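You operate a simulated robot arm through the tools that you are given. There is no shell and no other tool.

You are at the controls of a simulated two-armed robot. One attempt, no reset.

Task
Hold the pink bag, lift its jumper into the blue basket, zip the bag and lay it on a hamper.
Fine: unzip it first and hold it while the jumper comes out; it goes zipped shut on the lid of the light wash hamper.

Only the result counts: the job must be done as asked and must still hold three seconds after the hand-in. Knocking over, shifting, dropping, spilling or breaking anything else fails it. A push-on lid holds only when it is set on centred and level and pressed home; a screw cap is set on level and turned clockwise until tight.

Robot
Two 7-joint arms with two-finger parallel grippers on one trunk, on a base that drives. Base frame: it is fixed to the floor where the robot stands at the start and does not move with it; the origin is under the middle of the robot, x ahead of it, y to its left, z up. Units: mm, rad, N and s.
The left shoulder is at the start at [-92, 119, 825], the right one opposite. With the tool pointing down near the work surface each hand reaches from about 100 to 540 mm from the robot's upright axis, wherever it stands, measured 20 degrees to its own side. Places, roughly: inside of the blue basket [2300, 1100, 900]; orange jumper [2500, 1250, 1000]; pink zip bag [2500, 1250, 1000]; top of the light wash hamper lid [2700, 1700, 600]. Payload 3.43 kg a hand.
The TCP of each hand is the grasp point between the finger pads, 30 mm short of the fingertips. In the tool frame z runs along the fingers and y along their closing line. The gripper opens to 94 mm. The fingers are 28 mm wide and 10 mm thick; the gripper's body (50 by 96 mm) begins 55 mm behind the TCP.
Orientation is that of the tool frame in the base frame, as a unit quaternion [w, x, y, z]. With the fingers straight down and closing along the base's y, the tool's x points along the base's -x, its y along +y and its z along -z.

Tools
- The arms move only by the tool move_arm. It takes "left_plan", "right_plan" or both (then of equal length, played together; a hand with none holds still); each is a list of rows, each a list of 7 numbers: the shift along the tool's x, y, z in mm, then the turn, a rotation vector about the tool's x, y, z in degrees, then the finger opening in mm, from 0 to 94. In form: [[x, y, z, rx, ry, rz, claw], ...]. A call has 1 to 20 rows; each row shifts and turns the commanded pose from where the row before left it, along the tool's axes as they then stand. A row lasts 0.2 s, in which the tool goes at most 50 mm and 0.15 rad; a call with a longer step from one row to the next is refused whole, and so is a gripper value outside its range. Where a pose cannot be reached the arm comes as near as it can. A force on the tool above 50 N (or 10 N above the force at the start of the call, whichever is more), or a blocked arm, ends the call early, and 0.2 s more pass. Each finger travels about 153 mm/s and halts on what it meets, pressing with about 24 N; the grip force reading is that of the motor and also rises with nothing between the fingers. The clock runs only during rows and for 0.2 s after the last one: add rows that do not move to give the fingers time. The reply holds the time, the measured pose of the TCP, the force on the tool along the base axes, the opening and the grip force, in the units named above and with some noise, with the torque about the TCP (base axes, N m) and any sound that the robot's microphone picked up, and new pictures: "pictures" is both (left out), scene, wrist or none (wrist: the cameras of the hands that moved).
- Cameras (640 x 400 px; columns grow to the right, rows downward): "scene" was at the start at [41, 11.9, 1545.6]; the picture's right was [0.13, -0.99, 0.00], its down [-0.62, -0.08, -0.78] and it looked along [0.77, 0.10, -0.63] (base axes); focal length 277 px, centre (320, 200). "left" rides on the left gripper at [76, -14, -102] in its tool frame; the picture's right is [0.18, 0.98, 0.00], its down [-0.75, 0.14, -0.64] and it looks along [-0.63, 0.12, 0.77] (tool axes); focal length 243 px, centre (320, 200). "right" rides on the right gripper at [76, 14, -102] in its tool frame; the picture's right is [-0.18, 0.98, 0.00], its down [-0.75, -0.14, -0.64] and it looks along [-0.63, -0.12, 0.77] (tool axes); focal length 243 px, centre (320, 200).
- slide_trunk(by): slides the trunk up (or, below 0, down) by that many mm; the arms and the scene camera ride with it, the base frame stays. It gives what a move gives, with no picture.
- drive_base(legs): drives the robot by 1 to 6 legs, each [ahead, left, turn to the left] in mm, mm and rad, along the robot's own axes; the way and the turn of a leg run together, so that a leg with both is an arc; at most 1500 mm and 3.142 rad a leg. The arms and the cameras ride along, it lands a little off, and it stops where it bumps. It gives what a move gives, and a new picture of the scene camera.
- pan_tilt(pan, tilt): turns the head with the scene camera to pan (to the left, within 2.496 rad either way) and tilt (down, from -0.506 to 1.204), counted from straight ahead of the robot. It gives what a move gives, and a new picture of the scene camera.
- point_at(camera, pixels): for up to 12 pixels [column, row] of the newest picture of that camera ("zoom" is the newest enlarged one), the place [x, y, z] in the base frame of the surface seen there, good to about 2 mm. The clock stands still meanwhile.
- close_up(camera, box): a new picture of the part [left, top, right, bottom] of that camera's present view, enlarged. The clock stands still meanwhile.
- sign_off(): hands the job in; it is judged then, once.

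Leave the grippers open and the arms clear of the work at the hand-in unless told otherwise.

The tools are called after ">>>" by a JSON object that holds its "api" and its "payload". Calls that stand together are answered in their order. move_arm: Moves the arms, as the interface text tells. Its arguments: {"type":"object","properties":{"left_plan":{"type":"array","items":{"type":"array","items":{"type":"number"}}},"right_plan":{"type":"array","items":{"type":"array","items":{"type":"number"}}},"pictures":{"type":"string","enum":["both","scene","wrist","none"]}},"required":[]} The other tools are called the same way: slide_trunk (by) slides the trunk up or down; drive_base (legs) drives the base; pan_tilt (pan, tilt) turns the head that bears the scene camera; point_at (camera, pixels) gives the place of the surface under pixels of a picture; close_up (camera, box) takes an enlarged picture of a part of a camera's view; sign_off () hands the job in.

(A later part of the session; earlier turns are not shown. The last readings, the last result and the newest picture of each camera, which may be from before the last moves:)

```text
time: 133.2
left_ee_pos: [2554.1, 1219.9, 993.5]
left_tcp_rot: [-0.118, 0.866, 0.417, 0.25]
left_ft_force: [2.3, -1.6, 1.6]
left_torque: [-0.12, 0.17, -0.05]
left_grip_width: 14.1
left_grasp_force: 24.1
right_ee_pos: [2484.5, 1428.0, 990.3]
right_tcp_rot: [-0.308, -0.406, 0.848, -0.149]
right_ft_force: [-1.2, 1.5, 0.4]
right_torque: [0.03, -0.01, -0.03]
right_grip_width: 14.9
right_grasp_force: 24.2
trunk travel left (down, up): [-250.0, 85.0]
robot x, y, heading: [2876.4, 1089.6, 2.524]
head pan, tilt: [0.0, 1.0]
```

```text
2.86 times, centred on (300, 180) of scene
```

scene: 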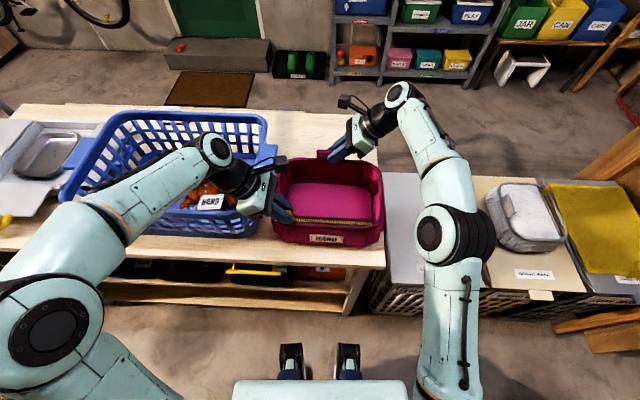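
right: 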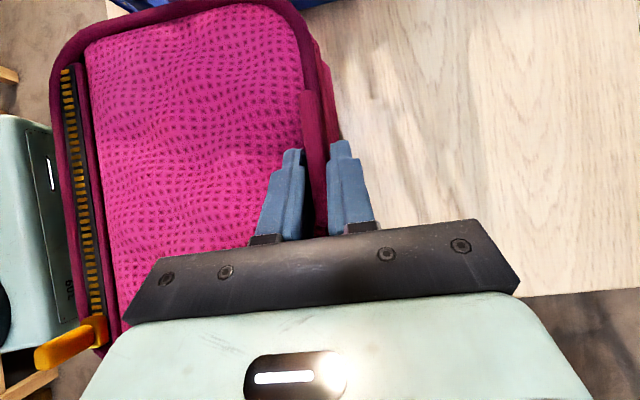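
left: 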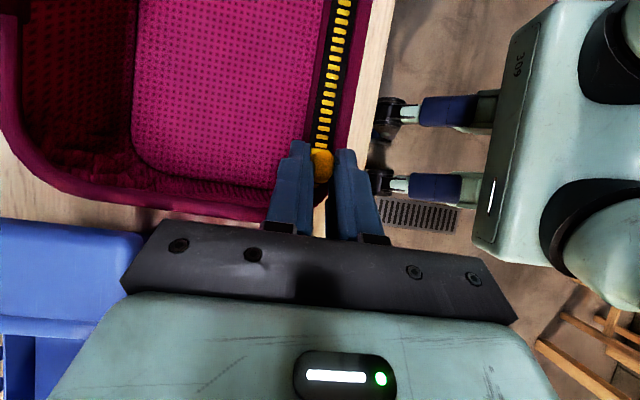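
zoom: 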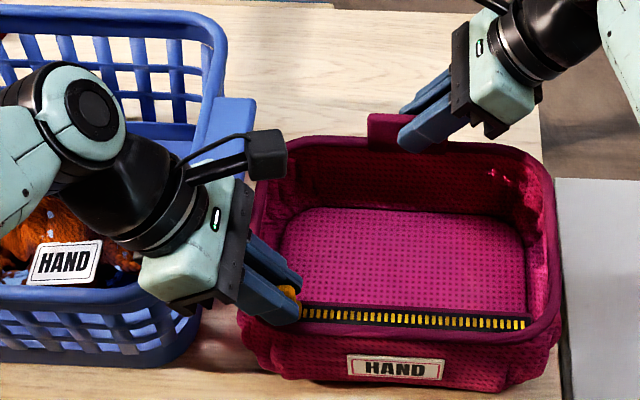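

Pull gripped again. I draw it back 165 mm to close the zip.

>>> {"api": "move_arm", "payload": {"left_plan": [[4.24, 0, 2.65, 0, 0, 0, 0], [8.48, 0, 5.3, 0, 0, 0, 0], [12.72, 0, 7.95, 0, 0, 0, 0], [12.72, 0, 7.95, 0, 0, 0, 0], [12.72, 0, 7.95, 0, 0, 0, 0], [12.72, 0, 7.95, 0, 0, 0, 0], [12.72, 0, 7.95, 0, 0, 0, 0], [12.72, 0, 7.95, 0, 0, 0, 0], [12.72, 0, 7.95, 0, 0, 0, 0], [12.72, 0, 7.95, 0, 0, 0, 0], [12.72, 0, 7.95, 0, 0, 0, 0], [12.72, 0, 7.95, 0, 0, 0, 0]], "pictures": "both"}}

>>> {"api": "close_up", "payload": {"camera": "scene", "box": [240, 110, 440, 250]}}

```text
time: 135.8
left_ee_pos: [2657.7, 1346.7, 993.8]
left_tcp_rot: [-0.118, 0.866, 0.417, 0.249]
left_ft_force: [11.7, -8.3, -0.6]
left_torque: [-0.23, -0.34, 0.12]
left_grip_width: 14.1
left_grasp_force: 23.9
right_ee_pos: [2484.5, 1426.8, 990.1]
right_tcp_rot: [-0.307, -0.406, 0.848, -0.149]
right_ft_force: [-10.5, 7.9, 2.3]
right_torque: [0.1, -0.15, 0.35]
right_grip_width: 15.0
right_grasp_force: 24.2
trunk travel left (down, up): [-250.0, 85.0]
robot x, y, heading: [2876.7, 1090.8, 2.519]
head pan, tilt: [0.0, 1.0]
```

scene: 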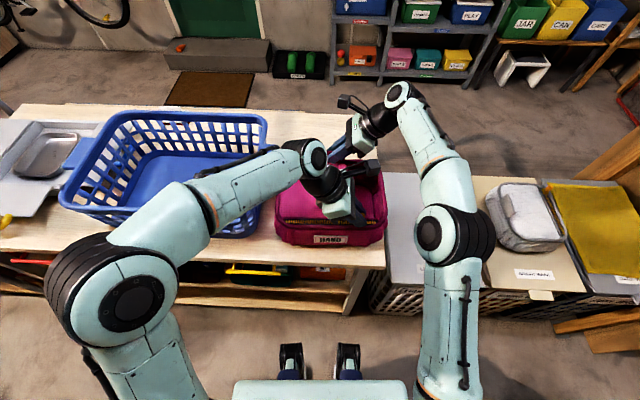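
left: 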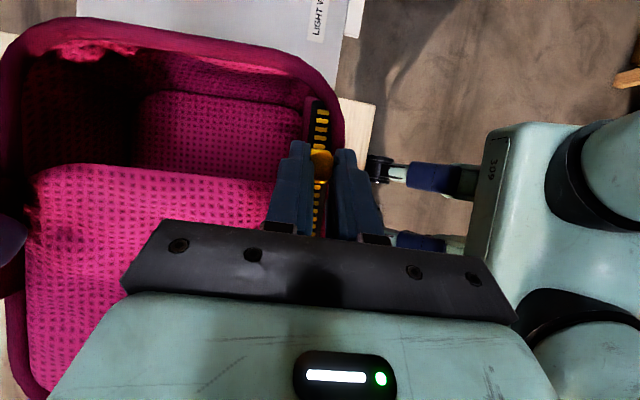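

```text
2.86 times, centred on (340, 180) of scene
```

zoom: 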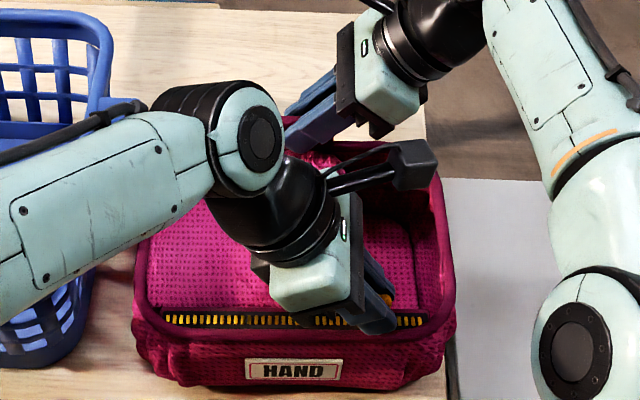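

Almost closed, but a sideways squeeze of about 14 N built up between the hands across the zip. I relieve it by shifting the left hand 2.5 mm toward me, then continue 18 mm in small steps.

>>> {"api": "move_arm", "payload": {"left_plan": [[0, 1.5, 0, 0, 0, 0, 0], [0, 1.2, 0, 0, 0, 0, 0], [5.1, 0.1, 3.2, 0, 0, 0, 0], [5.1, 0.1, 3.2, 0, 0, 0, 0], [5.1, 0.1, 3.2, 0, 0, 0, 0]], "pictures": "both"}}

>>> {"api": "close_up", "payload": {"camera": "scene", "box": [260, 120, 420, 250]}}

```text
time: 136.9
left_ee_pos: [2670.1, 1361.0, 994.6]
left_tcp_rot: [-0.12, 0.866, 0.417, 0.248]
left_ft_force: [-7.6, 5.8, -0.1]
left_torque: [0.25, 0.15, -0.04]
left_grip_width: 14.3
left_grasp_force: 24.0
right_ee_pos: [2484.3, 1427.3, 989.9]
right_tcp_rot: [-0.307, -0.407, 0.847, -0.151]
right_ft_force: [6.5, -4.1, 3.7]
right_torque: [0.12, -0.05, -0.18]
right_grip_width: 15.2
right_grasp_force: 24.2
trunk travel left (down, up): [-250.0, 85.0]
robot x, y, heading: [2874.9, 1088.8, 2.521]
head pan, tilt: [0.0, 1.0]
```

scene: 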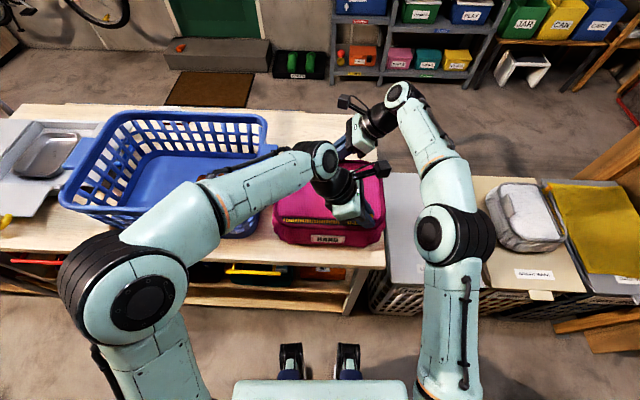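
left: 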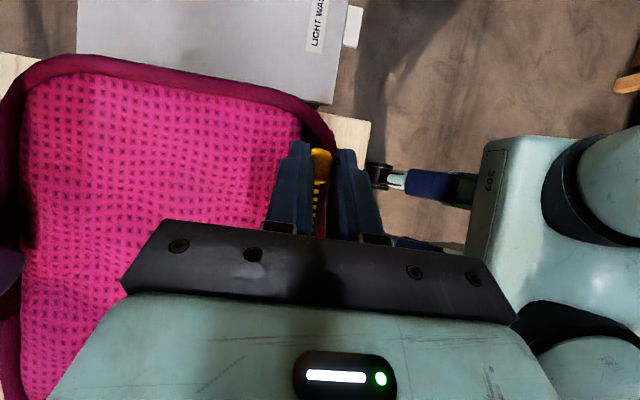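

```text
3.08 times, centred on (340, 185) of scene
```

zoom: 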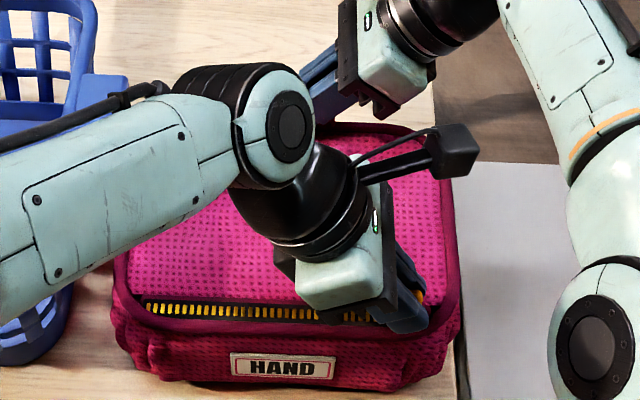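

The lid now covers the bag fully. I correct 1 mm back and push the last 3-4 mm against the stop.

>>> {"api": "move_arm", "payload": {"left_plan": [[0, -1.2, 0, 0, 0, 0, 0], [1.7, 0, 1.06, 0, 0, 0, 0], [1.7, 0, 1.06, 0, 0, 0, 0], [0, 0, 0, 0, 0, 0, 0]], "pictures": "wrist"}}

>>> {"api": "close_up", "payload": {"camera": "left", "box": [240, 100, 400, 200]}}

```text
time: 137.9
left_ee_pos: [2672.9, 1364.3, 993.2]
left_tcp_rot: [-0.118, 0.866, 0.416, 0.249]
left_ft_force: [-3.1, -1.2, 0.2]
left_torque: [0.01, 0.04, 0.07]
left_grip_width: 14.7
left_grasp_force: 24.0
right_ee_pos: [2485.0, 1428.3, 989.7]
right_tcp_rot: [-0.307, -0.406, 0.848, -0.148]
right_ft_force: [2.3, -1.8, -0.1]
right_torque: [-0.02, 0.03, -0.05]
right_grip_width: 14.7
right_grasp_force: 24.0
trunk travel left (down, up): [-250.0, 85.0]
robot x, y, heading: [2877.8, 1089.3, 2.517]
head pan, tilt: [0.0, 1.0]
```

left: 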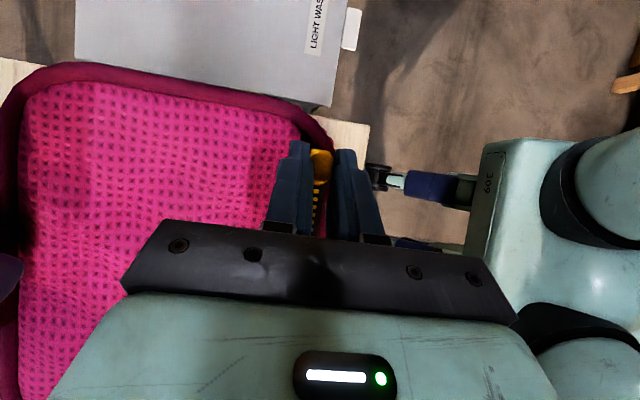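

```text
4.00 times, centred on (320, 150) of left
```

zoom: 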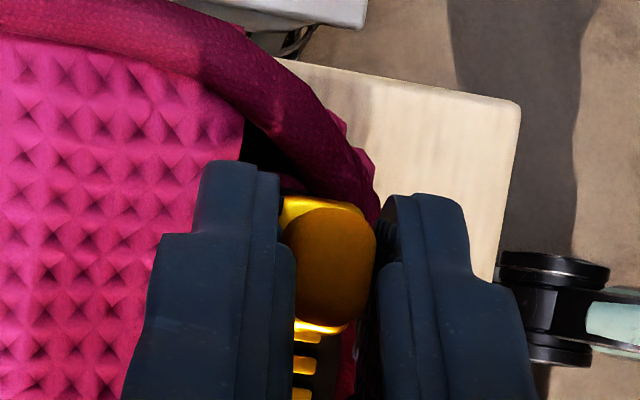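

It's at (or 2 mm past) its original closed position with slight resistance. One more 3 mm nudge to confirm the stop.

>>> {"api": "move_arm", "payload": {"left_plan": [[1.7, 0, 1.06, 0, 0, 0, 0], [0.9, 0, 0.53, 0, 0, 0, 0], [0, 0, 0, 0, 0, 0, 0]], "pictures": "none"}}

```text
time: 138.8
left_ee_pos: [2675.4, 1366.9, 994.2]
left_tcp_rot: [-0.118, 0.866, 0.417, 0.249]
left_ft_force: [-4.2, -0.2, -0.5]
left_torque: [-0.08, 0.14, 0.14]
left_grip_width: 14.5
left_grasp_force: 23.6
right_ee_pos: [2484.8, 1427.5, 991.2]
right_tcp_rot: [-0.307, -0.407, 0.848, -0.149]
right_ft_force: [3.0, -0.6, 0.1]
right_torque: [0.11, -0.16, 0.03]
right_grip_width: 14.9
right_grasp_force: 24.0
trunk travel left (down, up): [-250.0, 85.0]
robot x, y, heading: [2876.5, 1091.4, 2.516]
head pan, tilt: [0.0, 1.0]
```

No hard stop felt. I release the pull, withdraw and look at the zip closely.

>>> {"api": "move_arm", "payload": {"left_plan": [[0, 0, 0, 0, 0, 0, 30], [0, 0, 0, 0, 0, 0, 50], [0, 0, -10, 0, 0, 0, 60], [8, 0, -25, 0, 0, 0, 60], [10, 0, -35, 0, 0, 0, 60], [-10, 0, -40, 0, 0, 0, 60], [-30, 0, -35, 0, 0, 0, 60]], "pictures": "both"}}

>>> {"api": "close_up", "payload": {"camera": "scene", "box": [260, 140, 400, 250]}}

>>> {"api": "close_up", "payload": {"camera": "left", "box": [200, 60, 400, 185]}}

```text
time: 140.3
left_ee_pos: [2614.3, 1293.0, 1106.4]
left_tcp_rot: [-0.118, 0.866, 0.416, 0.249]
left_ft_force: [0.7, -0.3, -1.1]
left_torque: [0.0, 0.02, 0.01]
left_grip_width: 60.0
left_grasp_force: 0.1
right_ee_pos: [2484.1, 1427.2, 990.4]
right_tcp_rot: [-0.307, -0.407, 0.848, -0.149]
right_ft_force: [-0.5, 0.1, -0.7]
right_torque: [-0.15, 0.08, 0.0]
right_grip_width: 14.5
right_grasp_force: 24.2
trunk travel left (down, up): [-250.0, 85.0]
robot x, y, heading: [2876.9, 1088.2, 2.518]
head pan, tilt: [0.0, 1.0]
```

scene: 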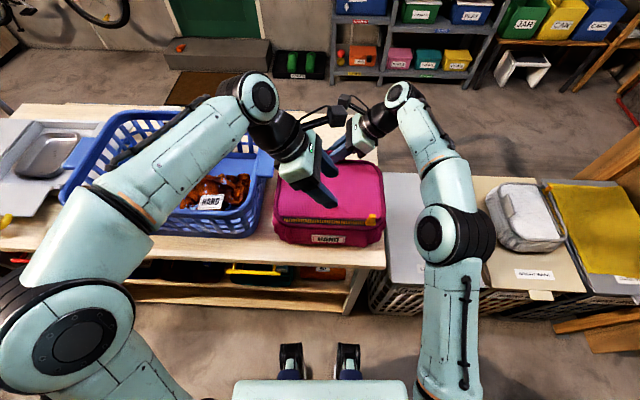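
left: 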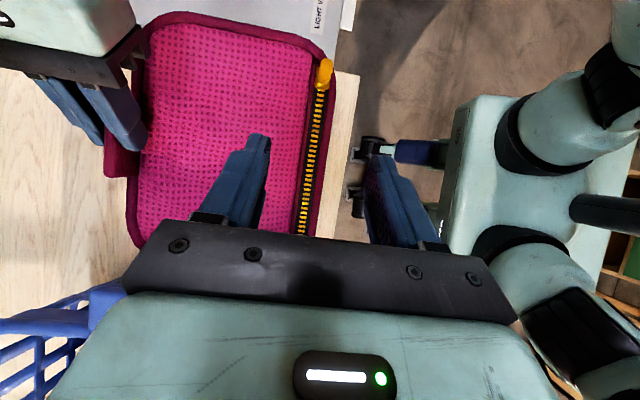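

```text
3.64 times, centred on (330, 195) of scene
```

zoom: 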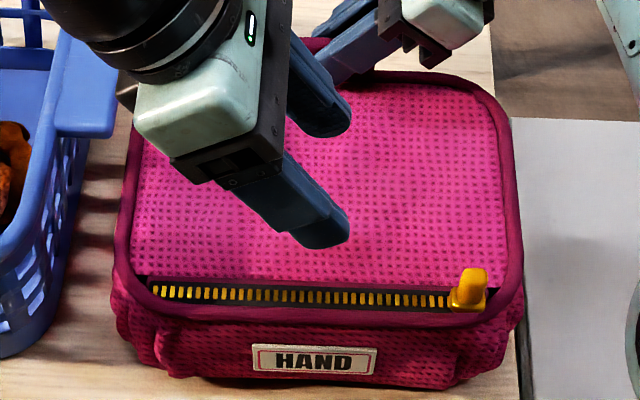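

```text
3.20 times, centred on (300, 122) of left
```

zoom: 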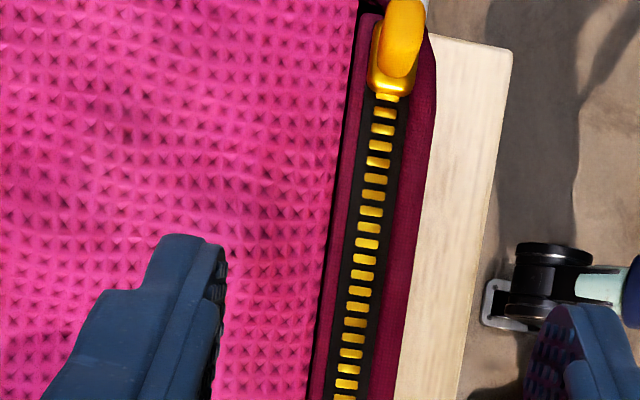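

The zip looks as at the start: pull at the right end, lid fully covering. I measure pull, tab, and basket again to see whether the bag or basket shifted.

>>> {"api": "point_at", "payload": {"camera": "scene", "pixels": [[372, 217], [303, 219], [283, 219], [320, 152], [373, 223], [265, 162], [270, 170], [240, 125], [130, 112], [245, 222], [305, 210]]}}

>>> {"api": "point_at", "payload": {"camera": "zoom", "pixels": [[400, 40], [385, 80], [383, 112], [350, 353]]}}

```text
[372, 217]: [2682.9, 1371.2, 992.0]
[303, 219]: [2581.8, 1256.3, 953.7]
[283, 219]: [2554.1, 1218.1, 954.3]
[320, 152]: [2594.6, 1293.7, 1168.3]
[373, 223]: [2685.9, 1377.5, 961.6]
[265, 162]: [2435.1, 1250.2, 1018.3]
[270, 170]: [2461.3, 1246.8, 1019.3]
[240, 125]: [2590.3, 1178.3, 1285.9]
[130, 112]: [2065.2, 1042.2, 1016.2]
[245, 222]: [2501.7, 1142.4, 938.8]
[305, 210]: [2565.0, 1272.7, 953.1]
```

```text
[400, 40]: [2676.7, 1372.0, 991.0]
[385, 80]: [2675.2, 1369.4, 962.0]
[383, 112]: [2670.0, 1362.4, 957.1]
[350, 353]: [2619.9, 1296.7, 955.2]
```

Pull, zip and tab read as at the start, so the bag is closed and hasn't moved; the basket handle also reads the same. To carry the bag level I'll also grip the pull post with the left hand (right stays on the tab) and then lift with the trunk and drive sideways. First the left hand goes back on the post.

>>> {"api": "move_arm", "payload": {"left_plan": [[25.4, 0, 15.9, 0, 0, 0, 60], [25.4, 0, 15.9, 0, 0, 0, 60], [25.4, 0, 15.9, 0, 0, 0, 60], [-15, 0, 24, 0, 0, 0, 60], [-15, 0, 24, 0, 0, 0, 60], [-15, 0, 24, 0, 0, 0, 60], [-9.9, 0, 15.9, 0, 0, 0, 60], [-5, 0, 7.9, 0, 0, 0, 60], [0, 0, 0, 0, 0, 0, 60]], "pictures": "wrist"}}

>>> {"api": "close_up", "payload": {"camera": "left", "box": [240, 100, 400, 200]}}

```text
time: 142.3
left_ee_pos: [2670.4, 1361.5, 992.6]
left_tcp_rot: [-0.118, 0.866, 0.417, 0.249]
left_ft_force: [0.2, -0.1, 0.6]
left_torque: [0.01, 0.01, 0.0]
left_grip_width: 60.1
left_grasp_force: 0.1
right_ee_pos: [2486.0, 1429.4, 990.4]
right_tcp_rot: [-0.307, -0.406, 0.848, -0.149]
right_ft_force: [-1.0, 0.8, -0.3]
right_torque: [-0.05, 0.0, 0.02]
right_grip_width: 14.7
right_grasp_force: 24.3
trunk travel left (down, up): [-250.0, 85.0]
robot x, y, heading: [2876.5, 1091.8, 2.521]
head pan, tilt: [0.0, 1.0]
```

left: 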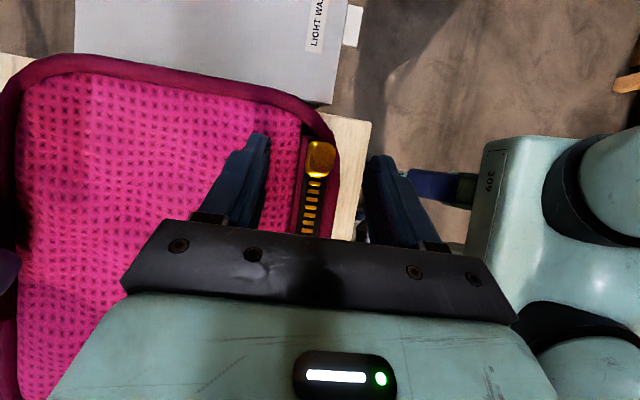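

```text
4.00 times, centred on (320, 150) of left
```

zoom: 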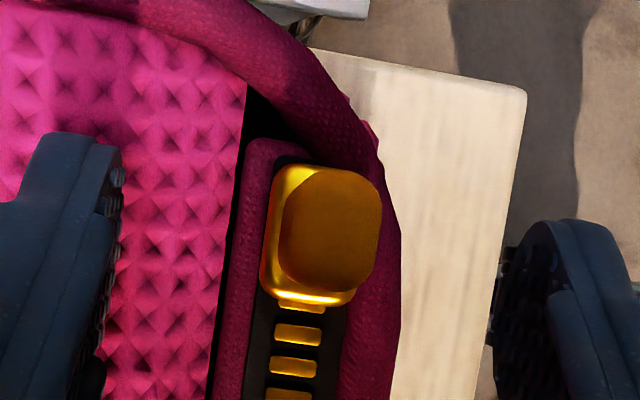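

Post is between the fingers (slightly off-centre, 2 mm). I close on it.

>>> {"api": "move_arm", "payload": {"left_plan": [[0, 0.8, 0, 0, 0, 0, 40], [0, 0, 0, 0, 0, 0, 20], [0, 0, 0, 0, 0, 0, 0], [0, 0, 0, 0, 0, 0, 0], [0, 0, 0, 0, 0, 0, 0]], "pictures": "none"}}

```text
time: 143.6
left_ee_pos: [2670.2, 1360.9, 991.2]
left_tcp_rot: [-0.118, 0.866, 0.417, 0.249]
left_ft_force: [-4.1, 1.9, 0.7]
left_torque: [0.04, 0.13, 0.05]
left_grip_width: 14.9
left_grasp_force: 23.6
right_ee_pos: [2486.6, 1426.7, 990.1]
right_tcp_rot: [-0.307, -0.406, 0.848, -0.149]
right_ft_force: [5.1, -1.8, -0.2]
right_torque: [-0.01, -0.04, -0.02]
right_grip_width: 14.6
right_grasp_force: 24.1
trunk travel left (down, up): [-250.0, 85.0]
robot x, y, heading: [2880.2, 1090.3, 2.52]
head pan, tilt: [0.0, 1.0]
```

Gripped; small 4 N tension across, relieve by 0.7 mm. Then raise the trunk 15 mm as a test.

>>> {"api": "move_arm", "payload": {"left_plan": [[0, -0.7, 0, 0, 0, 0, 0], [0, 0, 0, 0, 0, 0, 0]], "pictures": "none"}}

>>> {"api": "slide_trunk", "payload": {"by": 15}}

>>> {"api": "close_up", "payload": {"camera": "scene", "box": [240, 110, 440, 260]}}

```text
time: 144.2
left_ee_pos: [2668.6, 1361.1, 992.2]
left_tcp_rot: [-0.119, 0.866, 0.418, 0.249]
left_ft_force: [-4.1, 1.4, -0.1]
left_torque: [0.06, 0.1, 0.02]
left_grip_width: 14.8
left_grasp_force: 24.3
right_ee_pos: [2485.5, 1428.0, 990.0]
right_tcp_rot: [-0.307, -0.406, 0.848, -0.149]
right_ft_force: [3.3, -1.6, 0.4]
right_torque: [-0.01, -0.02, -0.02]
right_grip_width: 14.6
right_grasp_force: 24.5
trunk travel left (down, up): [-250.0, 85.0]
robot x, y, heading: [2875.3, 1089.8, 2.519]
head pan, tilt: [0.0, 1.0]
```

```text
time: 144.8
left_ee_pos: [2670.9, 1361.2, 1005.8]
left_tcp_rot: [-0.119, 0.866, 0.417, 0.249]
left_ft_force: [-9.1, 3.7, 0.2]
left_torque: [0.15, 0.23, 0.09]
left_grip_width: 14.9
left_grasp_force: 23.8
right_ee_pos: [2485.4, 1428.1, 1005.6]
right_tcp_rot: [-0.307, -0.406, 0.848, -0.149]
right_ft_force: [8.9, -4.6, -2.4]
right_torque: [-0.04, -0.06, -0.15]
right_grip_width: 14.6
right_grasp_force: 24.1
trunk travel left (down, up): [-265.0, 70.0]
robot x, y, heading: [2877.4, 1086.1, 2.51]
head pan, tilt: [0.0, 1.0]
```

```text
2.67 times, centred on (340, 185) of scene
```

zoom: 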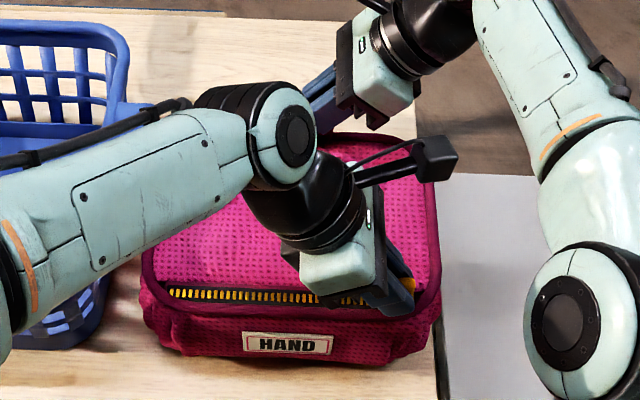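

The bag is off the bench, load only about 2-3 N. About 9 N tension between hands remains; I ease the left hand 1 mm away from me and read again.

>>> {"api": "move_arm", "payload": {"left_plan": [[0, -1, 0, 0, 0, 0, 0], [0, 0, 0, 0, 0, 0, 0]], "pictures": "both"}}

>>> {"api": "point_at", "payload": {"camera": "scene", "pixels": [[350, 238], [302, 240], [305, 220], [395, 215], [310, 200], [345, 165], [325, 175]]}}

```text
time: 145.4
left_ee_pos: [2670.7, 1362.6, 1006.0]
left_tcp_rot: [-0.119, 0.866, 0.418, 0.249]
left_ft_force: [-7.6, 3.0, 0.7]
left_torque: [0.06, 0.23, 0.09]
left_grip_width: 15.0
left_grasp_force: 24.3
right_ee_pos: [2485.4, 1427.4, 1004.9]
right_tcp_rot: [-0.307, -0.405, 0.848, -0.148]
right_ft_force: [7.1, -3.5, -1.5]
right_torque: [0.07, -0.07, -0.09]
right_grip_width: 14.7
right_grasp_force: 23.8
trunk travel left (down, up): [-265.0, 70.0]
robot x, y, heading: [2875.3, 1092.0, 2.511]
head pan, tilt: [0.0, 1.0]
```

scene: 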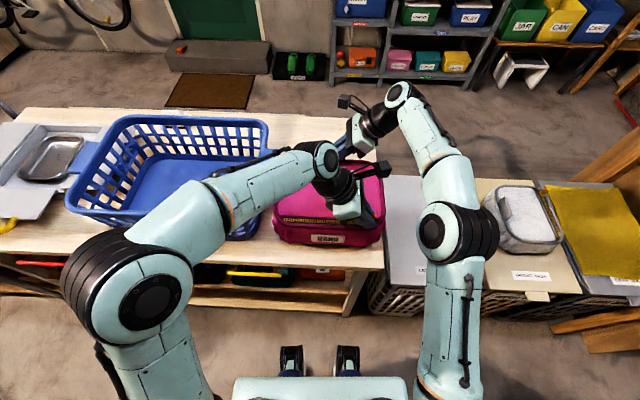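
left: 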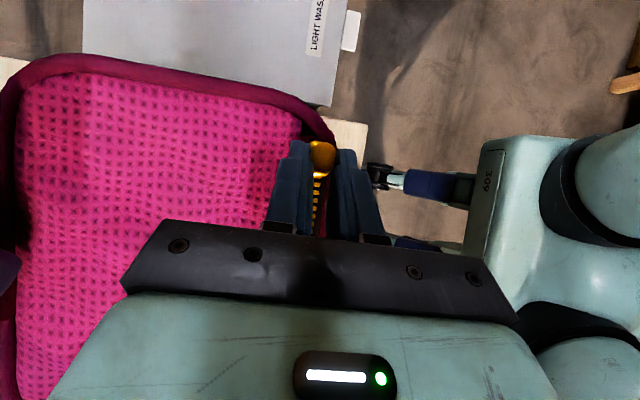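

```text
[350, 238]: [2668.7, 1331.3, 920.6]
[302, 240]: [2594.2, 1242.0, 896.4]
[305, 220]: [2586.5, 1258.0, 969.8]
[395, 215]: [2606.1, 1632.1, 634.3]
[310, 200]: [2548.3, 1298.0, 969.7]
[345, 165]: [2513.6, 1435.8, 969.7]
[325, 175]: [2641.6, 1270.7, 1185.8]
```

The bag is up about 14 mm and level (top z 970 front and back). Before driving I measure my own front protrusions near the bench (left wrist pixels (370,172), (395,178), (440,190)) to know how close the base may come to the hamper.

>>> {"api": "point_at", "payload": {"camera": "left", "pixels": [[368, 168], [372, 182], [395, 180], [440, 190], [392, 240], [350, 22], [340, 50], [330, 105], [300, 30]]}}

>>> {"api": "point_at", "payload": {"camera": "scene", "pixels": [[290, 348], [347, 348], [290, 365], [347, 365], [290, 385], [320, 370], [440, 292], [425, 268], [412, 285], [470, 290]]}}

>>> {"api": "close_up", "payload": {"camera": "scene", "box": [220, 240, 520, 400]}}

```text
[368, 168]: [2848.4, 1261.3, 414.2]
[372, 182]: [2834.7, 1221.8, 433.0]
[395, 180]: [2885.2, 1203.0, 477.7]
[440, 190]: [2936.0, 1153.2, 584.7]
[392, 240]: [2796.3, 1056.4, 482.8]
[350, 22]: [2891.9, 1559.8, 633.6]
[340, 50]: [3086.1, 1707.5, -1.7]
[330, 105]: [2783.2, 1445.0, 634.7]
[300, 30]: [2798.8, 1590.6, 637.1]
```

```text
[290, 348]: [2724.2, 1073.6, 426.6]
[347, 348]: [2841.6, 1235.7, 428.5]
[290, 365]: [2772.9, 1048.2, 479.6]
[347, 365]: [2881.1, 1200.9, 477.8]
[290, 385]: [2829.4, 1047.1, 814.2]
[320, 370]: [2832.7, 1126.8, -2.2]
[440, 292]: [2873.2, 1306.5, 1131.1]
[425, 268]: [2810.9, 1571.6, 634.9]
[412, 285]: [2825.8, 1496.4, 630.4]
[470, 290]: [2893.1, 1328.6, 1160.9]
```

```text
2.13 times, centred on (370, 320) of scene
```

zoom: 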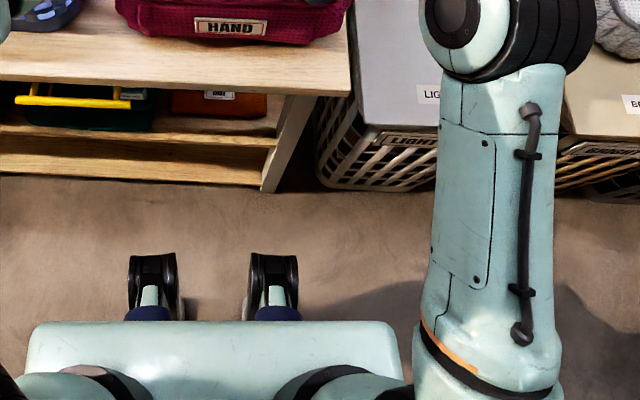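

My front protrusions reach about 130 mm ahead; the lid's clasp sticks out to about f=-50. I'll keep extra distance there. I also measure my left elbow/forearm so that lowering beside the bench corner is safe.

>>> {"api": "point_at", "payload": {"camera": "scene", "pixels": [[130, 290], [90, 250], [190, 270], [200, 320], [170, 220], [250, 190], [310, 160], [190, 350], [215, 395], [100, 340], [230, 210], [150, 370]]}}

```text
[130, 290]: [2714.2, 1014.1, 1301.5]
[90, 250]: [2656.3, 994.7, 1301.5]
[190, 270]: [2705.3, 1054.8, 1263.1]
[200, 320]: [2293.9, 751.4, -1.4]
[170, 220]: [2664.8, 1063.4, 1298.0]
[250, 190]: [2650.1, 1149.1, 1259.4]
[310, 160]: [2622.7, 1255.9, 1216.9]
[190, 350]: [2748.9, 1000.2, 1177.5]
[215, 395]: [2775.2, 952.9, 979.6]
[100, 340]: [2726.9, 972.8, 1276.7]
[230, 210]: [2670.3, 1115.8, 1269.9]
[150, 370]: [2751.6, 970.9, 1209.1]
```

Left elbow stays well behind the bench edge after the move, so it's clear. I lift another 20 mm with the trunk.

>>> {"api": "slide_trunk", "payload": {"by": 20}}

>>> {"api": "close_up", "payload": {"camera": "scene", "box": [240, 110, 440, 260]}}

```text
time: 146.1
left_ee_pos: [2670.2, 1362.6, 1026.3]
left_tcp_rot: [-0.12, 0.865, 0.418, 0.249]
left_ft_force: [-7.3, 2.3, -0.1]
left_torque: [0.13, 0.22, 0.07]
left_grip_width: 14.4
left_grasp_force: 24.3
right_ee_pos: [2485.6, 1427.9, 1025.1]
right_tcp_rot: [-0.307, -0.406, 0.848, -0.148]
right_ft_force: [7.8, -3.6, -1.8]
right_torque: [-0.02, -0.04, -0.12]
right_grip_width: 14.7
right_grasp_force: 24.0
trunk travel left (down, up): [-285.0, 50.0]
robot x, y, heading: [2877.3, 1090.4, 2.52]
head pan, tilt: [0.0, 1.0]
```

```text
2.67 times, centred on (340, 185) of scene
```

zoom: 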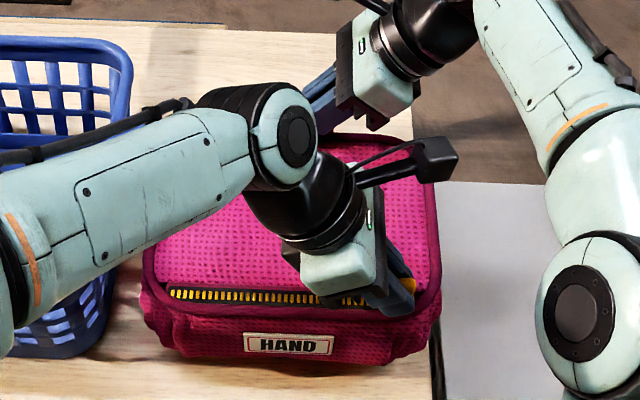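

Bag steady, 34 mm above the bench. I back off 41 mm first.

>>> {"api": "drive_base", "payload": {"legs": [[-41, 0, 0]]}}

```text
time: 146.9
left_ee_pos: [2703.6, 1337.7, 1028.1]
left_tcp_rot: [-0.119, 0.866, 0.417, 0.249]
left_ft_force: [-7.5, 2.2, 1.1]
left_torque: [0.05, 0.24, 0.08]
left_grip_width: 14.7
left_grasp_force: 23.4
right_ee_pos: [2516.9, 1402.6, 1026.3]
right_tcp_rot: [-0.307, -0.407, 0.848, -0.149]
right_ft_force: [7.1, -2.8, -1.7]
right_torque: [0.1, -0.09, -0.12]
right_grip_width: 14.7
right_grasp_force: 24.3
trunk travel left (down, up): [-285.0, 50.0]
robot x, y, heading: [2910.7, 1064.2, 2.519]
head pan, tilt: [0.0, 1.0]
```

scene: 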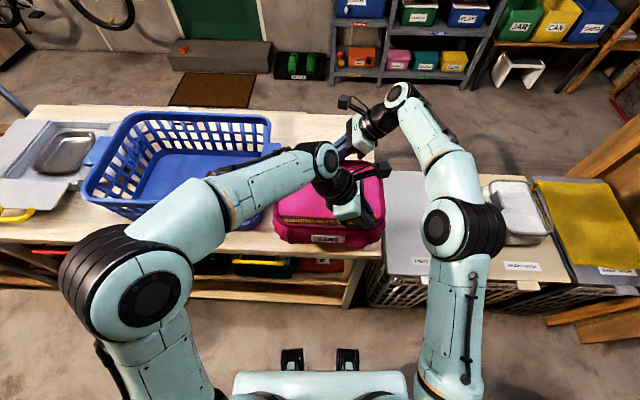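

Fine. Now I slide right 357 mm, bringing the bag over the light hamper.

>>> {"api": "drive_base", "payload": {"legs": [[0, -357, 0]]}}

>>> {"api": "close_up", "payload": {"camera": "scene", "box": [220, 110, 480, 300]}}

```text
time: 150.7
left_ee_pos: [2915.2, 1633.4, 1026.1]
left_tcp_rot: [-0.119, 0.867, 0.415, 0.249]
left_ft_force: [-1.1, 0.7, -1.2]
left_torque: [0.06, 0.01, 0.0]
left_grip_width: 14.7
left_grasp_force: 23.4
right_ee_pos: [2731.8, 1699.0, 1025.9]
right_tcp_rot: [-0.308, -0.404, 0.849, -0.148]
right_ft_force: [3.1, -0.4, -1.6]
right_torque: [0.03, -0.07, -0.03]
right_grip_width: 14.7
right_grasp_force: 24.3
trunk travel left (down, up): [-285.0, 50.0]
robot x, y, heading: [3126.2, 1361.4, 2.515]
head pan, tilt: [0.0, 1.0]
```

scene: 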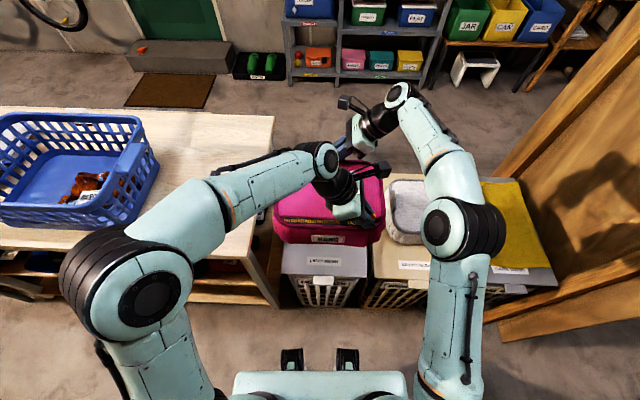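

```text
2.11 times, centred on (350, 205) of scene
```

zoom: 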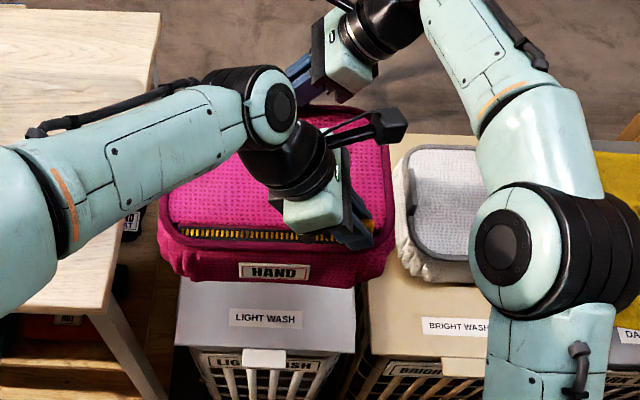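

The bag now hovers over the light hamper. I measure the lid edges, the white bag's near edge and the pink bag's sides.

>>> {"api": "point_at", "payload": {"camera": "zoom", "pixels": [[398, 170], [397, 220], [402, 255], [440, 270], [178, 330], [185, 285], [355, 340], [360, 300], [372, 300], [390, 235], [375, 275], [165, 250]]}}

>>> {"api": "point_at", "payload": {"camera": "zoom", "pixels": [[385, 150], [160, 215], [185, 280], [270, 350], [370, 350], [300, 285], [220, 285], [265, 320], [395, 200], [170, 180], [330, 110], [383, 130]]}}

```text
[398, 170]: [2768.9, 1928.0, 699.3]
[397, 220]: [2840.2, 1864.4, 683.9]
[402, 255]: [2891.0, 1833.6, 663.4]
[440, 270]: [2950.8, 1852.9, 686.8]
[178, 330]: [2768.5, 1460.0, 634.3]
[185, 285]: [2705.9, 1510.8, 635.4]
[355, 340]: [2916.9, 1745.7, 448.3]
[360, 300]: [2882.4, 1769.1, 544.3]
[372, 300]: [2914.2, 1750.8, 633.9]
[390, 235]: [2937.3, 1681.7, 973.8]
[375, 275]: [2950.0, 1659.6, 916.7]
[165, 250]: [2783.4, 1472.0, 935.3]
```

```text
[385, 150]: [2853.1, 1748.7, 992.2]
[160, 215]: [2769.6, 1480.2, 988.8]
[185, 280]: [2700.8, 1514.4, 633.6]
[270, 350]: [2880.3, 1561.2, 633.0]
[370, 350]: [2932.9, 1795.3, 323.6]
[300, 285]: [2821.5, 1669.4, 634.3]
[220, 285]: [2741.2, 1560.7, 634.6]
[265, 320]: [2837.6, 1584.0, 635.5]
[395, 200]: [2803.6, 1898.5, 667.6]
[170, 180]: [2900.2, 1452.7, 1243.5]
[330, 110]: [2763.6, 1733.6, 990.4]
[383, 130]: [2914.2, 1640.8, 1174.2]
```

The lid spans e -124…-400, the bag now -141…-403; white bag is 80 mm away. I shift the bag 10 mm left and 32 mm forward with both hands together.

>>> {"api": "move_arm", "payload": {"left_plan": [[-2.1, -8, -1.3, 0, 0, 0, 0], [-2.1, -8, -1.3, 0, 0, 0, 0], [-2.1, -8, -1.3, 0, 0, 0, 0], [-2.1, -8, -1.3, 0, 0, 0, 0], [0, 0, 0, 0, 0, 0, 0]], "right_plan": [[1.9, 8, 1.6, 0, 0, 0, 0], [1.9, 8, 1.6, 0, 0, 0, 0], [1.9, 8, 1.6, 0, 0, 0, 0], [1.9, 8, 1.6, 0, 0, 0, 0], [0, 0, 0, 0, 0, 0, 0]], "pictures": "scene"}}

```text
time: 151.9
left_ee_pos: [2885.9, 1644.5, 1027.6]
left_tcp_rot: [-0.119, 0.867, 0.415, 0.249]
left_ft_force: [-4.0, 1.9, 0.0]
left_torque: [0.08, 0.19, 0.01]
left_grip_width: 14.8
left_grasp_force: 24.3
right_ee_pos: [2700.9, 1710.1, 1025.5]
right_tcp_rot: [-0.307, -0.404, 0.849, -0.148]
right_ft_force: [4.5, -2.8, -1.3]
right_torque: [0.11, 0.01, -0.07]
right_grip_width: 14.6
right_grasp_force: 23.5
trunk travel left (down, up): [-285.0, 50.0]
robot x, y, heading: [3121.4, 1354.8, 2.513]
head pan, tilt: [0.0, 1.0]
```

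scene: 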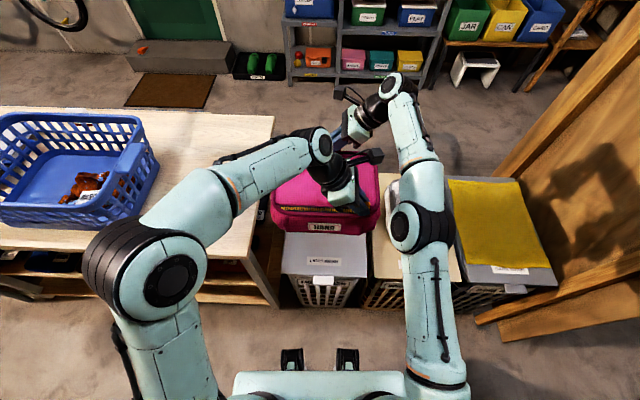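

Good position. I lower the trunk 200 mm.

>>> {"api": "slide_trunk", "payload": {"by": -200}}

>>> {"api": "pan_tilt", "payload": {"pan": 0.0, "tilt": 1.0}}

>>> {"api": "close_up", "payload": {"camera": "scene", "box": [220, 110, 480, 300]}}

```text
time: 154.1
left_ee_pos: [2887.4, 1643.5, 827.1]
left_tcp_rot: [-0.115, 0.868, 0.414, 0.249]
left_ft_force: [22.4, -11.0, -0.7]
left_torque: [-0.71, -1.0, -0.06]
left_grip_width: 22.3
left_grasp_force: 23.7
right_ee_pos: [2713.3, 1702.0, 772.2]
right_tcp_rot: [-0.289, -0.391, 0.855, -0.181]
right_ft_force: [-22.0, 12.7, -1.0]
right_torque: [0.13, -0.21, 0.92]
right_grip_width: 24.0
right_grasp_force: 24.1
trunk travel left (down, up): [-85.0, 250.0]
robot x, y, heading: [3125.4, 1358.6, 2.507]
head pan, tilt: [0.0, 1.0]
```

```text
time: 154.7
left_ee_pos: [2886.7, 1643.0, 825.7]
left_tcp_rot: [-0.114, 0.868, 0.414, 0.25]
left_ft_force: [22.8, -13.4, -0.3]
left_torque: [-0.76, -0.87, -0.08]
left_grip_width: 21.9
left_grasp_force: 23.8
right_ee_pos: [2713.0, 1702.1, 772.2]
right_tcp_rot: [-0.29, -0.391, 0.855, -0.182]
right_ft_force: [-23.0, 13.0, -1.7]
right_torque: [0.13, -0.2, 0.95]
right_grip_width: 23.7
right_grasp_force: 24.1
trunk travel left (down, up): [-85.0, 250.0]
robot x, y, heading: [3122.6, 1360.6, 2.516]
head pan, tilt: [0.0, 1.0]
```

scene: 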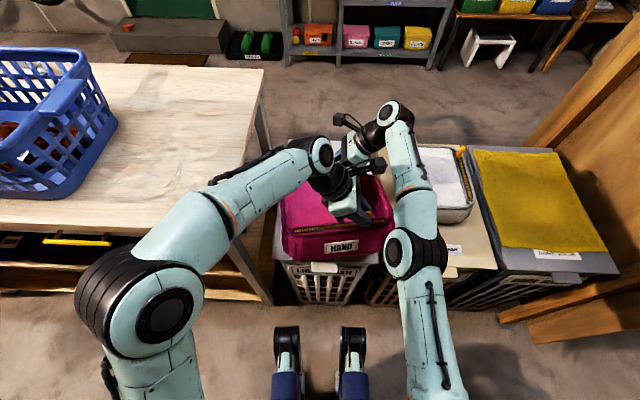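

```text
2.11 times, centred on (350, 205) of scene
```

zoom: 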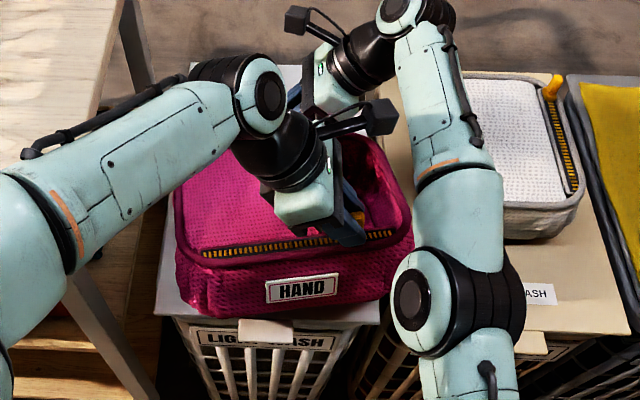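

Something changed: the right hand sits about 53 mm lower than the left, both grips read wider, and the hands squeeze with about 25 N; the zip slider also seems to have moved. I stop and measure the bag's state.

>>> {"api": "point_at", "payload": {"camera": "zoom", "pixels": [[200, 180], [240, 200], [250, 170], [400, 230], [395, 170], [300, 300], [210, 300], [390, 270], [160, 290], [370, 310], [205, 255], [385, 235]]}}

>>> {"api": "close_up", "payload": {"camera": "right", "box": [0, 0, 640, 400]}}

>>> {"api": "close_up", "payload": {"camera": "left", "box": [0, 0, 640, 400]}}

```text
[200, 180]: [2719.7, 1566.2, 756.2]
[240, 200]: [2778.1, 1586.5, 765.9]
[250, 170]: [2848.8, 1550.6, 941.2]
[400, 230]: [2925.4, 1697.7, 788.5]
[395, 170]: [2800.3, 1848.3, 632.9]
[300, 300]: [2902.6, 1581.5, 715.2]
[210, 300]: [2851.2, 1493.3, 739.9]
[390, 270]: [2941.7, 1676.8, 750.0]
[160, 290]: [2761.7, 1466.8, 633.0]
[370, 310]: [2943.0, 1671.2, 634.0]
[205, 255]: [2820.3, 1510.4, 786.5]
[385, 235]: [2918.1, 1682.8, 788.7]
```

```text
1.00 times, centred on (320, 200) of right (not enlarged: the box is as wide or as high as the picture)
```

zoom: 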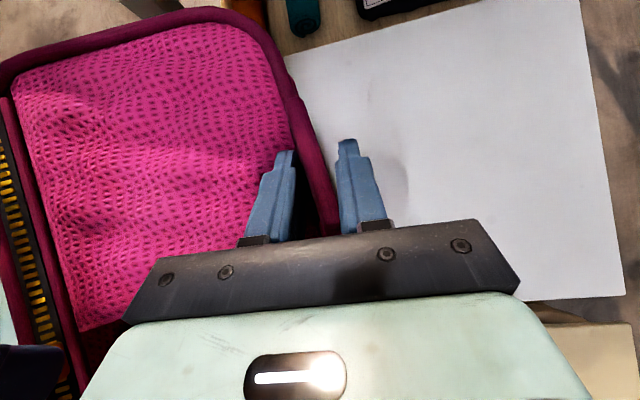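

```text
1.00 times, centred on (320, 200) of left (not enlarged: the box is as wide or as high as the picture)
```

zoom: 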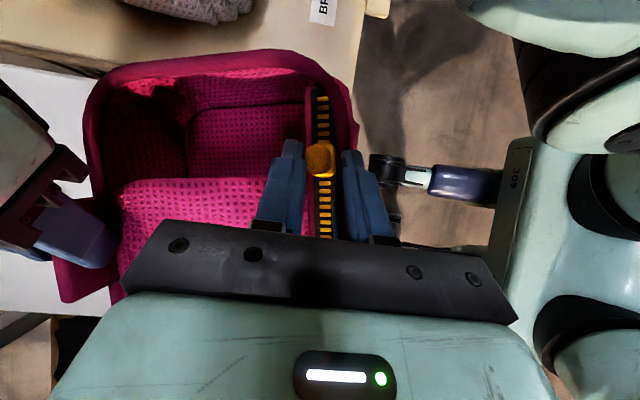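

The bag is tilted about 13°, far side low, because the right hand dropped further than the left; zip partly reopened (slider about 35 mm from its end). I'll first send a do-nothing step to see whether the right arm returns to its commanded pose by itself.

>>> {"api": "move_arm", "payload": {"left_plan": [[0, 0, 0, 0, 0, 0, 0]], "right_plan": [[0, 0, 0, 0, 0, 0, 0]], "pictures": "scene"}}

```text
time: 155.1
left_ee_pos: [2886.5, 1643.5, 826.4]
left_tcp_rot: [-0.114, 0.867, 0.415, 0.251]
left_ft_force: [22.9, -12.4, 0.1]
left_torque: [-0.73, -0.93, -0.04]
left_grip_width: 21.8
left_grasp_force: 23.8
right_ee_pos: [2712.7, 1700.6, 773.8]
right_tcp_rot: [-0.289, -0.391, 0.855, -0.181]
right_ft_force: [-23.7, 13.0, -1.0]
right_torque: [0.1, -0.18, 0.95]
right_grip_width: 23.9
right_grasp_force: 23.3
trunk travel left (down, up): [-85.0, 250.0]
robot x, y, heading: [3122.5, 1361.6, 2.514]
head pan, tilt: [0.0, 1.0]
```

scene: 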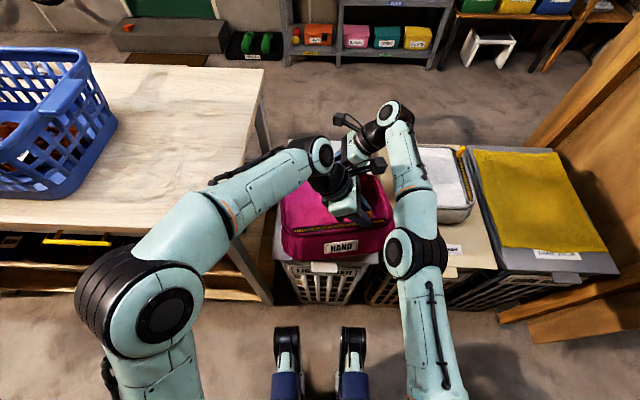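

The arm stays there, so this is its actual held pose. I check whether my right elbow or upper arm is touching something: measure it and the hamper edge next to it.

>>> {"api": "point_at", "payload": {"camera": "scene", "pixels": [[413, 255], [390, 250], [445, 255], [435, 330], [405, 330], [400, 290], [410, 180], [432, 205], [470, 200], [455, 270], [480, 260], [395, 130]]}}

>>> {"api": "close_up", "payload": {"camera": "scene", "box": [360, 90, 520, 400]}}

```text
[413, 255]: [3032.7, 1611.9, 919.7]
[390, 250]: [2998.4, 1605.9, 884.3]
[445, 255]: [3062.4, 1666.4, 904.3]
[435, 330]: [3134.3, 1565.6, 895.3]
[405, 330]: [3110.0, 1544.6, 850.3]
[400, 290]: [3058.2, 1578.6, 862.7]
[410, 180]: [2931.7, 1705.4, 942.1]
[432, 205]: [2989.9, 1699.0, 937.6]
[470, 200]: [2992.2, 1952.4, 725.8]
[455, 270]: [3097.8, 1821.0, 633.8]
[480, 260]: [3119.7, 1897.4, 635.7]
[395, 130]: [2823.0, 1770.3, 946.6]
```

```text
1.29 times, centred on (440, 245) of scene
```

zoom: 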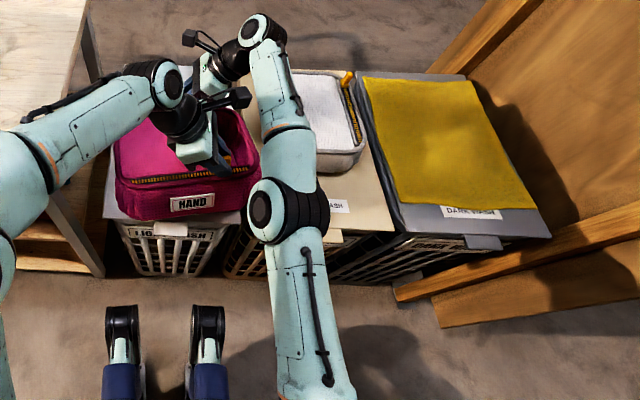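

The whole right arm sagged about 60 mm; nothing appears to touch it. I try moving the right hand up 10 mm and 3 mm away from me, to see how it responds.

>>> {"api": "move_arm", "payload": {"right_plan": [[6.5, 2.15, -7.9, 0, 0, 0, 0], [0, 0, 0, 0, 0, 0, 0]], "pictures": "scene"}}

```text
time: 155.7
left_ee_pos: [2888.3, 1644.8, 825.0]
left_tcp_rot: [-0.112, 0.868, 0.414, 0.251]
left_ft_force: [30.0, -16.5, 0.3]
left_torque: [-0.61, -1.12, -0.11]
left_grip_width: 20.5
left_grasp_force: 24.1
right_ee_pos: [2714.1, 1701.4, 781.2]
right_tcp_rot: [-0.291, -0.39, 0.855, -0.18]
right_ft_force: [-30.4, 15.9, -1.9]
right_torque: [0.03, -0.1, 1.03]
right_grip_width: 23.9
right_grasp_force: 23.3
right hand out of reach, approached as far as the arm can: row 1
trunk travel left (down, up): [-85.0, 250.0]
robot x, y, heading: [3123.0, 1363.3, 2.511]
head pan, tilt: [0.0, 1.0]
```

scene: 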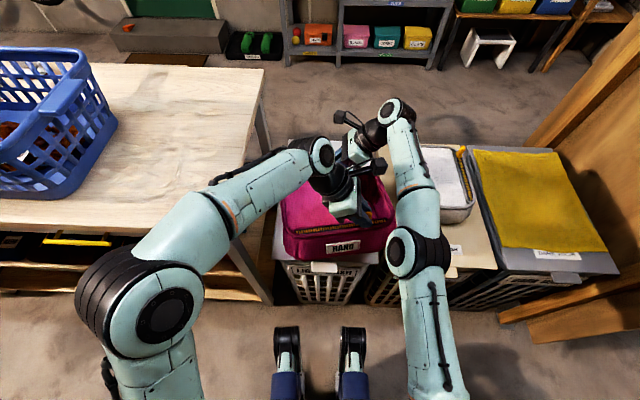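

The right arm is at its reach limit here, which made it sag. The bag is only about 45 mm above the lid on the near side, so rather than raising the far side I lower the left hand gently while easing toward me, to relieve the squeeze and level the bag.

>>> {"api": "move_arm", "payload": {"left_plan": [[0, 3, 0, 0, 0, 0, 0], [-4.24, 2, 6.8, 0, 0, 0, 0], [-4.24, 1.5, 6.8, 0, 0, 0, 0]], "pictures": "scene"}}

>>> {"api": "close_up", "payload": {"camera": "scene", "box": [240, 120, 440, 290]}}

```text
time: 156.4
left_ee_pos: [2889.6, 1638.9, 809.2]
left_tcp_rot: [-0.115, 0.868, 0.415, 0.249]
left_ft_force: [18.8, -11.2, -2.2]
left_torque: [-0.73, -0.66, -0.18]
left_grip_width: 14.6
left_grasp_force: 23.5
right_ee_pos: [2715.8, 1702.4, 780.4]
right_tcp_rot: [-0.289, -0.391, 0.855, -0.181]
right_ft_force: [-18.5, 12.2, 1.9]
right_torque: [0.3, -0.33, 0.96]
right_grip_width: 21.1
right_grasp_force: 23.7
trunk travel left (down, up): [-85.0, 250.0]
robot x, y, heading: [3120.7, 1360.4, 2.509]
head pan, tilt: [0.0, 1.0]
```

scene: 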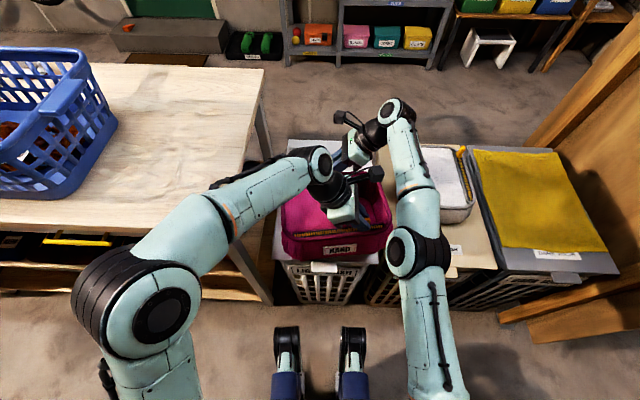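

```text
2.35 times, centred on (340, 205) of scene
```

zoom: 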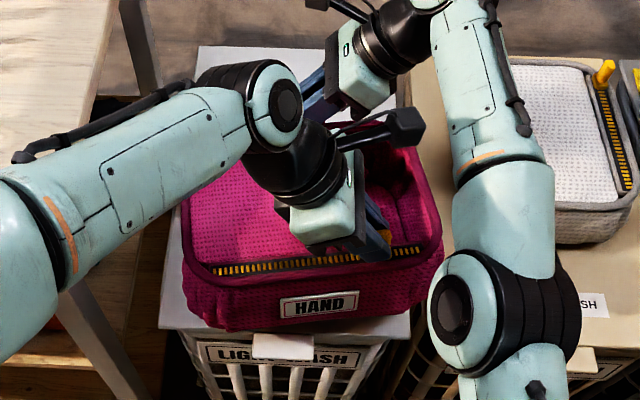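

Squeeze went down to 22 N. I continue lowering with a bit more easing toward me.

>>> {"api": "move_arm", "payload": {"left_plan": [[-4.24, 3, 6.8, 0, 0, 0, 0], [-4.24, 3, 6.8, 0, 0, 0, 0]], "pictures": "scene"}}

>>> {"api": "close_up", "payload": {"camera": "scene", "box": [240, 120, 440, 290]}}

```text
time: 157.1
left_ee_pos: [2895.6, 1638.2, 794.3]
left_tcp_rot: [-0.115, 0.867, 0.415, 0.249]
left_ft_force: [14.4, -10.6, -4.4]
left_torque: [-0.63, -0.42, -0.02]
left_grip_width: 11.9
left_grasp_force: 24.0
right_ee_pos: [2717.0, 1701.4, 780.5]
right_tcp_rot: [-0.289, -0.391, 0.855, -0.181]
right_ft_force: [-14.6, 9.4, 3.1]
right_torque: [0.34, -0.36, 0.88]
right_grip_width: 16.0
right_grasp_force: 24.5
trunk travel left (down, up): [-85.0, 250.0]
robot x, y, heading: [3121.0, 1362.4, 2.512]
head pan, tilt: [0.0, 1.0]
```

scene: 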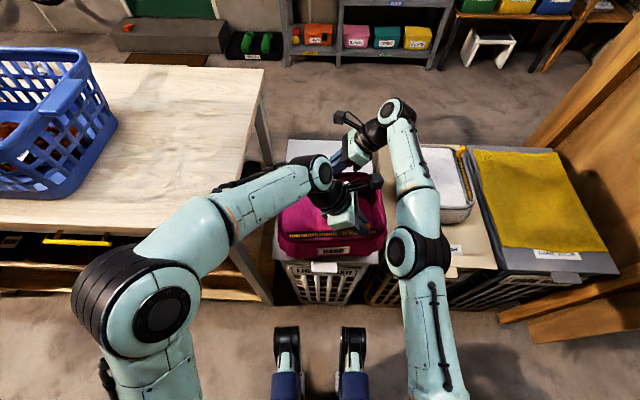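

```text
2.35 times, centred on (340, 205) of scene
```

zoom: 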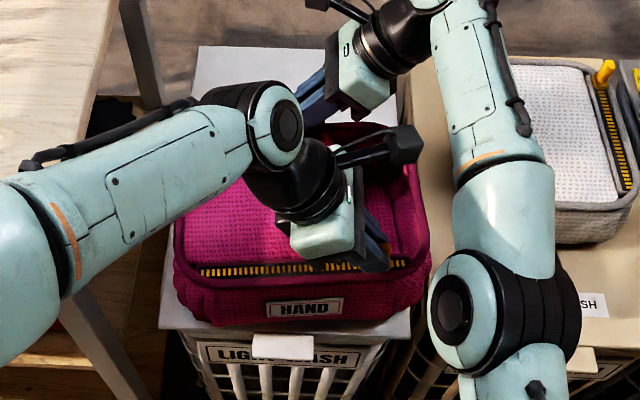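

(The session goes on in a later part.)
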